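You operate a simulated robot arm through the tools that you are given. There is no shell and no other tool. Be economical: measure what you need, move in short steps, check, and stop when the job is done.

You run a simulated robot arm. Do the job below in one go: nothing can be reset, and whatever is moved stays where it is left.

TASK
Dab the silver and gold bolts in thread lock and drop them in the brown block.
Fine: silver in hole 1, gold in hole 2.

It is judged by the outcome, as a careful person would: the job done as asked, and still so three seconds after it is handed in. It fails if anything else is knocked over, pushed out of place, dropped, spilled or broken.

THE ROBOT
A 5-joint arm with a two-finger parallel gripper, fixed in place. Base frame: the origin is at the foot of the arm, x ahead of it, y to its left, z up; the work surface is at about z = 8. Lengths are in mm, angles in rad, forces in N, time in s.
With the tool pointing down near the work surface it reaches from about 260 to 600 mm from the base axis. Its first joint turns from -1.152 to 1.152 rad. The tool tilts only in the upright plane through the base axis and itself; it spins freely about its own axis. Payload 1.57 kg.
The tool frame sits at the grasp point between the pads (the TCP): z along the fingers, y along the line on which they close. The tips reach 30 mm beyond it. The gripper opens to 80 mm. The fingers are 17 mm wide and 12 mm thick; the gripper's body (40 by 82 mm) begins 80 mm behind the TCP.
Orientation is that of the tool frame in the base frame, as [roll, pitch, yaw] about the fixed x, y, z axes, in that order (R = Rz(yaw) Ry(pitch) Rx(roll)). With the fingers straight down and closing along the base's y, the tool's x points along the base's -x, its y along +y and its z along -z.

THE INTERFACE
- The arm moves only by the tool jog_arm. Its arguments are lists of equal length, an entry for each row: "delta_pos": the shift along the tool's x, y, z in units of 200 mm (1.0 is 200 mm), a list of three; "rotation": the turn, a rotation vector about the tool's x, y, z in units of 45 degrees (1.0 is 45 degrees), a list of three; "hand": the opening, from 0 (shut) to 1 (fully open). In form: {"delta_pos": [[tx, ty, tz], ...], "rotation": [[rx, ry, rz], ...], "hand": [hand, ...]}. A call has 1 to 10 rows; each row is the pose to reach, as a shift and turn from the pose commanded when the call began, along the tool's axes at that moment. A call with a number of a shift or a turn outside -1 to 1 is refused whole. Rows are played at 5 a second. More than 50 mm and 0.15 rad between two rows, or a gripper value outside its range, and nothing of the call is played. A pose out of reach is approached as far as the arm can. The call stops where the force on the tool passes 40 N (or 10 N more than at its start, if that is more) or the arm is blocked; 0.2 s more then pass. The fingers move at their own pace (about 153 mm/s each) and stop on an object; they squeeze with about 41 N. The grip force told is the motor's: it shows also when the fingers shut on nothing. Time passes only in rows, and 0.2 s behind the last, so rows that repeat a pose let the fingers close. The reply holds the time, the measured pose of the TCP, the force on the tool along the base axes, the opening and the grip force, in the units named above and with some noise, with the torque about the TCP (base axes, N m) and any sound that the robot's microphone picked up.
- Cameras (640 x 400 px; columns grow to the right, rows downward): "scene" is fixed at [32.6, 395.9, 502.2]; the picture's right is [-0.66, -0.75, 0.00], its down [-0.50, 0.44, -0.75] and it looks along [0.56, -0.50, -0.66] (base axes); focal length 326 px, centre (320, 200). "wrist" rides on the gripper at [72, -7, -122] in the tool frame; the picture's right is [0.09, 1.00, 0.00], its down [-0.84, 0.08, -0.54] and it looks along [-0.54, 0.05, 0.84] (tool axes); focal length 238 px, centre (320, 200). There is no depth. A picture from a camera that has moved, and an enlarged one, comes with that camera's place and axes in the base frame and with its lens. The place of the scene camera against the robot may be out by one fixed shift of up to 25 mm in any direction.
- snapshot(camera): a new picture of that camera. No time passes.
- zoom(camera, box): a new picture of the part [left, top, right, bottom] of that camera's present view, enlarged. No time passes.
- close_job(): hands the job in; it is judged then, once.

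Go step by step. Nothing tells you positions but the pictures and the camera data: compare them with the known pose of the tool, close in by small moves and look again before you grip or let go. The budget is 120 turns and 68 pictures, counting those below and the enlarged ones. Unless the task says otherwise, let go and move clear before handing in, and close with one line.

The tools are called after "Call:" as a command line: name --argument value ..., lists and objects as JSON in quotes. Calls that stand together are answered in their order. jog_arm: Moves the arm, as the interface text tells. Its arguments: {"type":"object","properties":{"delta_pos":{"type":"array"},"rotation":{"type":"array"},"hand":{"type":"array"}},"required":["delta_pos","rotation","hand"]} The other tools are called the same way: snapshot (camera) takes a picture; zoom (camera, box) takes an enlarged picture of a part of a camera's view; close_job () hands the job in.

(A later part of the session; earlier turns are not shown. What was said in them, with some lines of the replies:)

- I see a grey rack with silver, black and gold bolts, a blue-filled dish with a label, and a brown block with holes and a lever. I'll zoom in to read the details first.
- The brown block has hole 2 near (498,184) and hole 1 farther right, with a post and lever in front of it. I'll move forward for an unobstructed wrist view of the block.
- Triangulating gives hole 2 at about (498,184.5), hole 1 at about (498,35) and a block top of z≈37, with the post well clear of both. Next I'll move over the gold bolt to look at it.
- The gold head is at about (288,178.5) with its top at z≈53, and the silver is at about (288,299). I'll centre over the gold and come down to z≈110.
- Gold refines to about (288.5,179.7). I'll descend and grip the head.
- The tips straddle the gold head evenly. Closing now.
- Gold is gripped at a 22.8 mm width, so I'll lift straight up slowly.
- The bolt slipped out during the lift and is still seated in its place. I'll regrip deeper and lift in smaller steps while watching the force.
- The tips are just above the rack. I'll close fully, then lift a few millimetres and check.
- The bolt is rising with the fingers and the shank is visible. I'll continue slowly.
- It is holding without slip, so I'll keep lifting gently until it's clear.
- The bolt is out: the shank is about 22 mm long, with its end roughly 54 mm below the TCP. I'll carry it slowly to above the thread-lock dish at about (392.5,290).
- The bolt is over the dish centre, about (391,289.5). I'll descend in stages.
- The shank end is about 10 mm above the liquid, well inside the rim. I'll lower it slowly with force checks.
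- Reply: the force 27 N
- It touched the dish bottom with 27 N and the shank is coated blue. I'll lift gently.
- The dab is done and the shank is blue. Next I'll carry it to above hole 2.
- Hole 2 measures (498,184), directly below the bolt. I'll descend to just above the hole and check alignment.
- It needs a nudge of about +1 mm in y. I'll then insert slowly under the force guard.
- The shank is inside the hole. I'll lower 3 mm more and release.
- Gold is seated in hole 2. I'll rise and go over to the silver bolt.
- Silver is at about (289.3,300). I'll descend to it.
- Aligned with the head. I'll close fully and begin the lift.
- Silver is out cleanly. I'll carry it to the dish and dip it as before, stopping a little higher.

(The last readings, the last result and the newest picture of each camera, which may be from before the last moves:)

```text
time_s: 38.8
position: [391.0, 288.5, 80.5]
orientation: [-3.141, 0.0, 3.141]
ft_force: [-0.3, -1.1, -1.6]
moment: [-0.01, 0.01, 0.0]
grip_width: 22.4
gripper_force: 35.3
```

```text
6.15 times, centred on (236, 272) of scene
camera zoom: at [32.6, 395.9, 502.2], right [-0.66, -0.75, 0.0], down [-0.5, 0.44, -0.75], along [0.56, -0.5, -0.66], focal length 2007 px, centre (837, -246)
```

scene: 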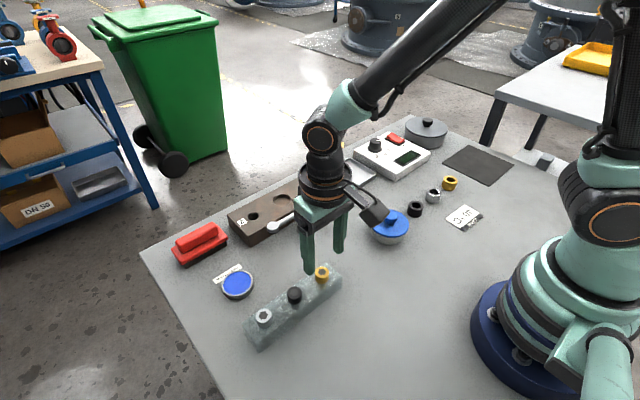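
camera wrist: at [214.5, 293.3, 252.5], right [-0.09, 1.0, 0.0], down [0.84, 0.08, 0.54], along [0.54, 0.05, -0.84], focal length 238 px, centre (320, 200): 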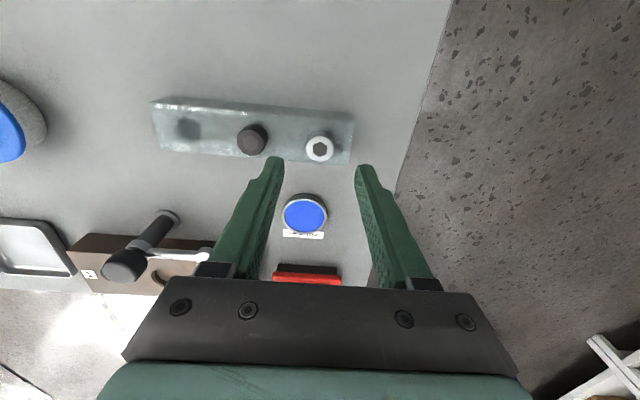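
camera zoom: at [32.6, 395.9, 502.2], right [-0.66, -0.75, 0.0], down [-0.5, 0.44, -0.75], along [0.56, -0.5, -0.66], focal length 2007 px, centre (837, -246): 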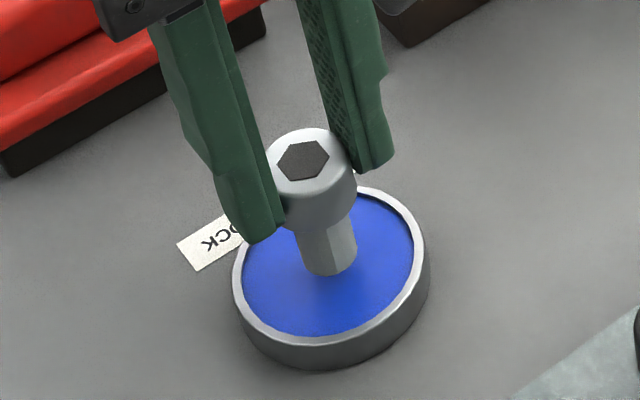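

Same picture as with the gold, so I'll lower the last few millimetres.

Call:
jog_arm --delta_pos '[[0, 0, 0.012], [0, 0, 0.024], [0, 0, 0.034], [0, 0, 0.034]]' --rotation '[[0, 0, 0], [0, 0, 0], [0, 0, 0], [0, 0, 0]]' --hand '[0, 0, 0, 0]'

Call:
zoom --camera "scene" --box '[196, 240, 276, 305]'

```text
time_s: 39.8
position: [391.8, 290.1, 75.0]
orientation: [-3.141, -0.001, 3.142]
ft_force: [-2.5, -1.8, 6.9]
moment: [-0.1, 0.14, -0.03]
grip_width: 22.3
gripper_force: 35.4
```

```text
6.15 times, centred on (236, 272) of scene
camera zoom: at [32.6, 395.9, 502.2], right [-0.66, -0.75, 0.0], down [-0.5, 0.44, -0.75], along [0.56, -0.5, -0.66], focal length 2007 px, centre (837, -246)
```

zoom: 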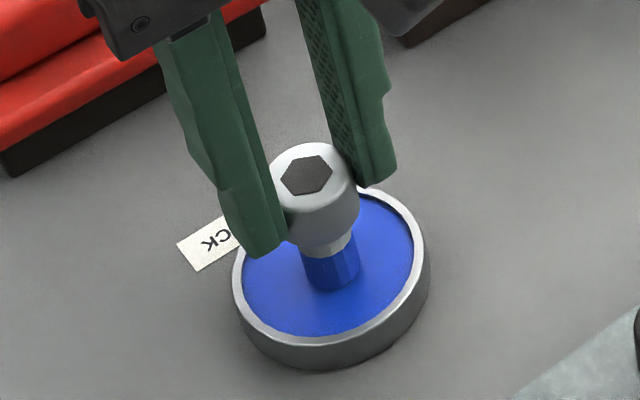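

It's coated, with light contact at 7 N. I'll lift and carry it toward hole 1 by way of above the block.

Call:
jog_arm --delta_pos '[[0, 0, -0.02], [0, 0, -0.05], [0, 0, -0.09], [0, 0, -0.14], [0, 0, -0.19], [0, 0, -0.24], [0, 0, -0.29], [0, 0, -0.34], [0, 0, -0.37], [0, 0, -0.37]]' --rotation '[[0, 0, 0], [0, 0, 0], [0, 0, 0], [0, 0, 0], [0, 0, 0], [0, 0, 0], [0, 0, 0], [0, 0, 0], [0, 0, 0], [0, 0, 0]]' --hand '[0, 0, 0, 0, 0, 0, 0, 0, 0, 0]'

Call:
jog_arm --delta_pos '[[-0.02, -0.02, 0], [-0.07, -0.07, 0], [-0.14, -0.14, 0], [-0.21, -0.21, 0], [-0.28, -0.28, 0], [-0.35, -0.35, 0], [-0.42, -0.42, 0], [-0.49, -0.49, 0], [-0.532, -0.535, 0], [-0.532, -0.535, 0]]' --rotation '[[0, 0, 0], [0, 0, 0], [0, 0, 0], [0, 0, 0], [0, 0, 0], [0, 0, 0], [0, 0, 0], [0, 0, 0], [0, 0, 0], [0, 0, 0]]' --hand '[0, 0, 0, 0, 0, 0, 0, 0, 0, 0]'

Call:
jog_arm --delta_pos '[[0, -0.02, 0], [0, -0.08, 0], [0, -0.17, 0], [0, -0.26, 0], [0, -0.35, 0], [0, -0.44, 0], [0, -0.53, 0], [0, -0.62, 0], [0, -0.7, 0], [0, -0.735, 0]]' --rotation '[[0, 0, 0], [0, 0, 0], [0, 0, 0], [0, 0, 0], [0, 0, 0], [0, 0, 0], [0, 0, 0], [0, 0, 0], [0, 0, 0], [0, 0, 0]]' --hand '[0, 0, 0, 0, 0, 0, 0, 0, 0, 0]'

Call:
snapshot --camera "wrist"

Call:
zoom --camera "scene" --box '[220, 110, 380, 250]'

```text
time_s: 42.0
position: [393.4, 291.0, 148.9]
orientation: [3.142, 0.0, 3.14]
ft_force: [-0.4, -0.2, -1.3]
moment: [0.0, -0.03, 0.02]
grip_width: 22.5
gripper_force: 35.1
```

```text
time_s: 44.2
position: [498.0, 183.6, 148.2]
orientation: [-3.141, 0.001, 3.141]
ft_force: [0.7, 0.1, -0.2]
moment: [-0.05, 0.0, -0.01]
grip_width: 22.3
gripper_force: 35.4
```

```text
time_s: 46.4
position: [499.2, 35.5, 147.4]
orientation: [3.14, 0.001, -3.141]
ft_force: [0.1, 0.4, -0.9]
moment: [-0.01, 0.01, 0.0]
grip_width: 22.3
gripper_force: 34.9
```

```text
28 pictures are left
camera wrist: at [426.1, 29.1, 270.4], right [-0.09, 1.0, 0.0], down [0.84, 0.08, 0.54], along [0.54, 0.05, -0.84], focal length 238 px, centre (320, 200)
```

wrist: 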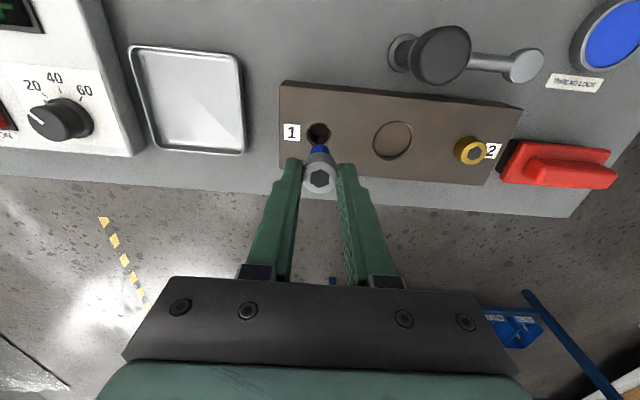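

```text
2.86 times, centred on (300, 180) of scene
camera zoom: at [32.6, 395.9, 502.2], right [-0.66, -0.75, 0.0], down [-0.5, 0.44, -0.75], along [0.56, -0.5, -0.66], focal length 932 px, centre (377, 257)
```

zoom: 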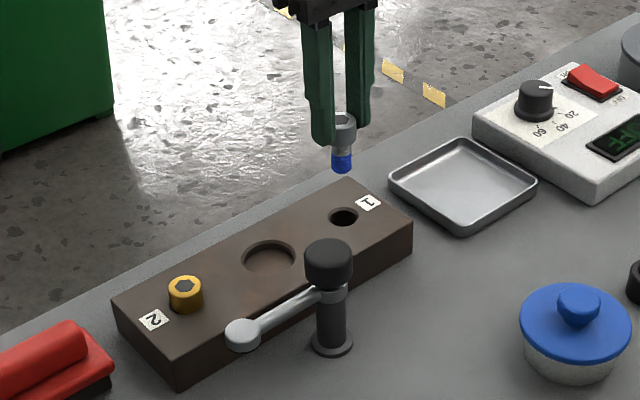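

Hole 1 measures about (497.5,34.5). I'll descend to just above it and check.

Call:
jog_arm --delta_pos '[[0.005, -0.004, 0.03], [0.005, -0.004, 0.08], [0.005, -0.004, 0.14], [0.005, -0.004, 0.2], [0.005, -0.004, 0.242], [0.005, -0.004, 0.242]]' --rotation '[[0, 0, 0], [0, 0, 0], [0, 0, 0], [0, 0, 0], [0, 0, 0], [0, 0, 0]]' --hand '[0, 0, 0, 0, 0, 0]'

Call:
zoom --camera "wrist" --box '[260, 110, 380, 200]'

Call:
zoom --camera "scene" --box '[270, 145, 350, 195]'

```text
time_s: 47.8
position: [497.4, 34.2, 100.2]
orientation: [-3.142, 0.001, -3.14]
ft_force: [-0.3, -0.2, -1.0]
moment: [0.0, 0.03, -0.03]
grip_width: 22.5
gripper_force: 35.0
```

```text
4.44 times, centred on (320, 155) of wrist
camera zoom: at [424.3, 27.6, 223.4], right [-0.09, 1.0, 0.0], down [0.84, 0.08, 0.54], along [0.54, 0.05, -0.84], focal length 1059 px, centre (320, 400)
```

zoom: 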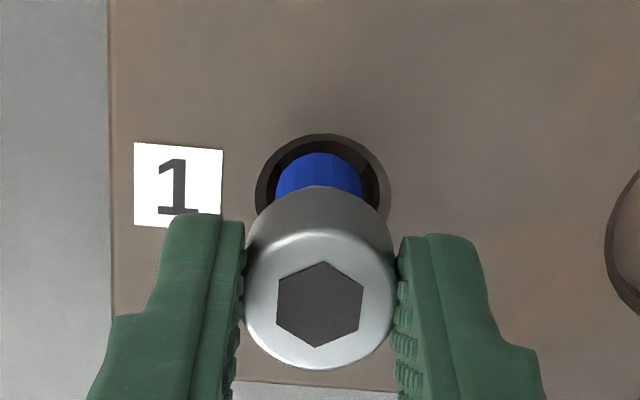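

```text
8.00 times, centred on (310, 170) of scene
camera zoom: at [32.6, 395.9, 502.2], right [-0.66, -0.75, 0.0], down [-0.5, 0.44, -0.75], along [0.56, -0.5, -0.66], focal length 2609 px, centre (400, 440)
```

zoom: 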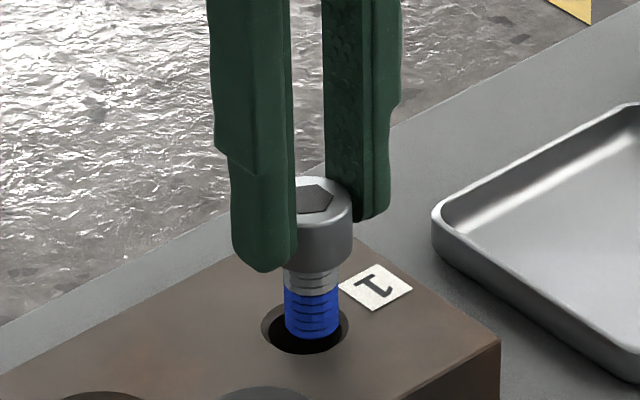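

Well aligned; a small +1 mm y nudge, then insert slowly.

Call:
jog_arm --delta_pos '[[-0.001, 0.005, 0.02], [-0.001, 0.005, 0.04], [-0.001, 0.005, 0.06], [-0.001, 0.005, 0.08], [-0.001, 0.005, 0.1], [-0.001, 0.005, 0.12], [-0.001, 0.005, 0.135], [-0.001, 0.005, 0.135]]' --rotation '[[0, 0, 0], [0, 0, 0], [0, 0, 0], [0, 0, 0], [0, 0, 0], [0, 0, 0], [0, 0, 0], [0, 0, 0]]' --hand '[0, 0, 0, 0, 0, 0, 0, 0]'

Call:
zoom --camera "scene" --box '[270, 145, 350, 195]'

```text
time_s: 49.6
position: [496.8, 35.8, 73.3]
orientation: [-3.14, 0.0, 3.142]
ft_force: [-0.2, -0.1, -1.7]
moment: [-0.03, 0.01, 0.01]
grip_width: 22.5
gripper_force: 35.6
```

```text
8.00 times, centred on (310, 170) of scene
camera zoom: at [32.6, 395.9, 502.2], right [-0.66, -0.75, 0.0], down [-0.5, 0.44, -0.75], along [0.56, -0.5, -0.66], focal length 2609 px, centre (400, 440)
```

zoom: 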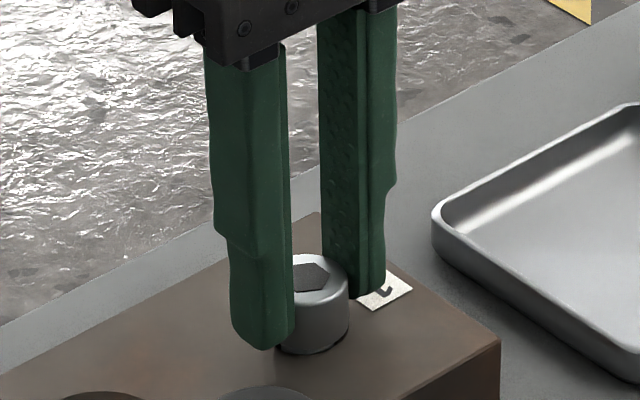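

The silver shank is in the hole with its head almost down. I'll release and rise.

Call:
jog_arm --delta_pos '[[0, 0, 0], [0, 0, 0], [0, 0, 0], [0, 0, -0.1], [0, 0, -0.25], [0, 0, -0.45], [0, 0, -0.6], [0, 0, -0.6]]' --rotation '[[0, 0, 0], [0, 0, 0], [0, 0, 0], [0, 0, 0], [0, 0, 0], [0, 0, 0], [0, 0, 0], [0, 0, 0]]' --hand '[0.4, 0.5, 0.5, 0.5, 0.5, 0.5, 0.5, 0.5]'

Call:
zoom --camera "scene" --box '[210, 130, 370, 250]'

Call:
snapshot --camera "scene"

Call:
snapshot --camera "wrist"

```text
time_s: 51.4
position: [497.5, 35.1, 192.0]
orientation: [-3.141, 0.0, -3.142]
ft_force: [-0.3, 0.2, 0.4]
moment: [-0.02, 0.02, -0.02]
grip_width: 40.0
gripper_force: 0.1
```

```text
3.33 times, centred on (290, 190) of scene
camera zoom: at [32.6, 395.9, 502.2], right [-0.66, -0.75, 0.0], down [-0.5, 0.44, -0.75], along [0.56, -0.5, -0.66], focal length 1087 px, centre (420, 233)
```

zoom: 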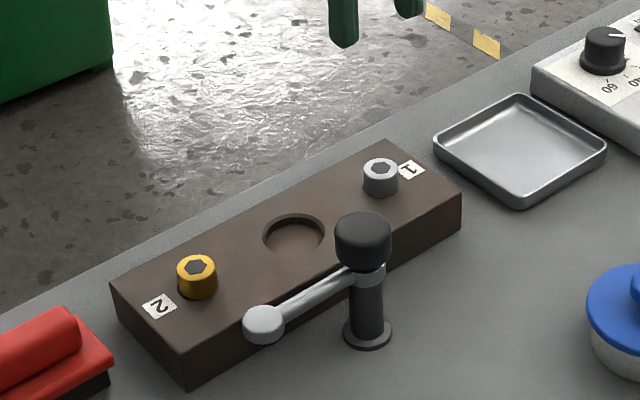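

```text
22 pictures are left
```

scene: 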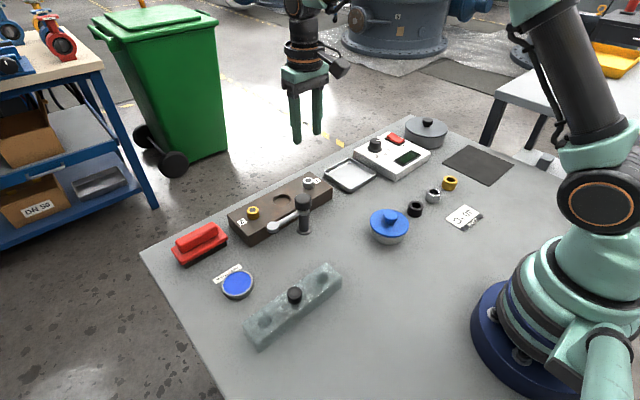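

```text
21 pictures are left
camera wrist: at [425.3, 29.0, 315.4], right [-0.09, 1.0, 0.0], down [0.84, 0.08, 0.54], along [0.54, 0.05, -0.84], focal length 238 px, centre (320, 200)
```

wrist: 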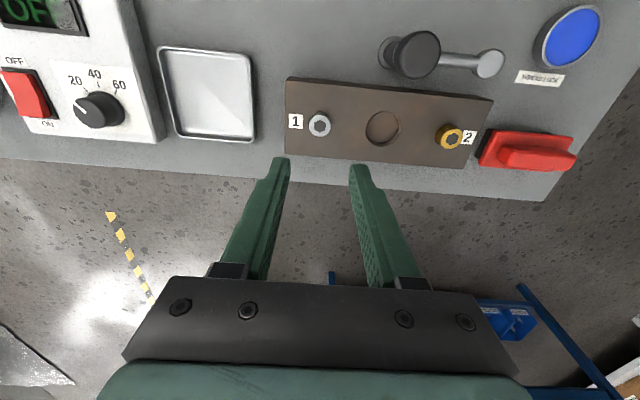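

Both bolts are dabbed and seated, silver in hole 1 and gold in hole 2. Nothing else has moved and the gripper is clear, so I'm handing in.

Call:
close_job

```text
The job is handed in.
```

The silver bolt is in hole 1 and the gold bolt is in hole 2, both dipped in the thread lock first, and the last pictures showed nothing else out of place.
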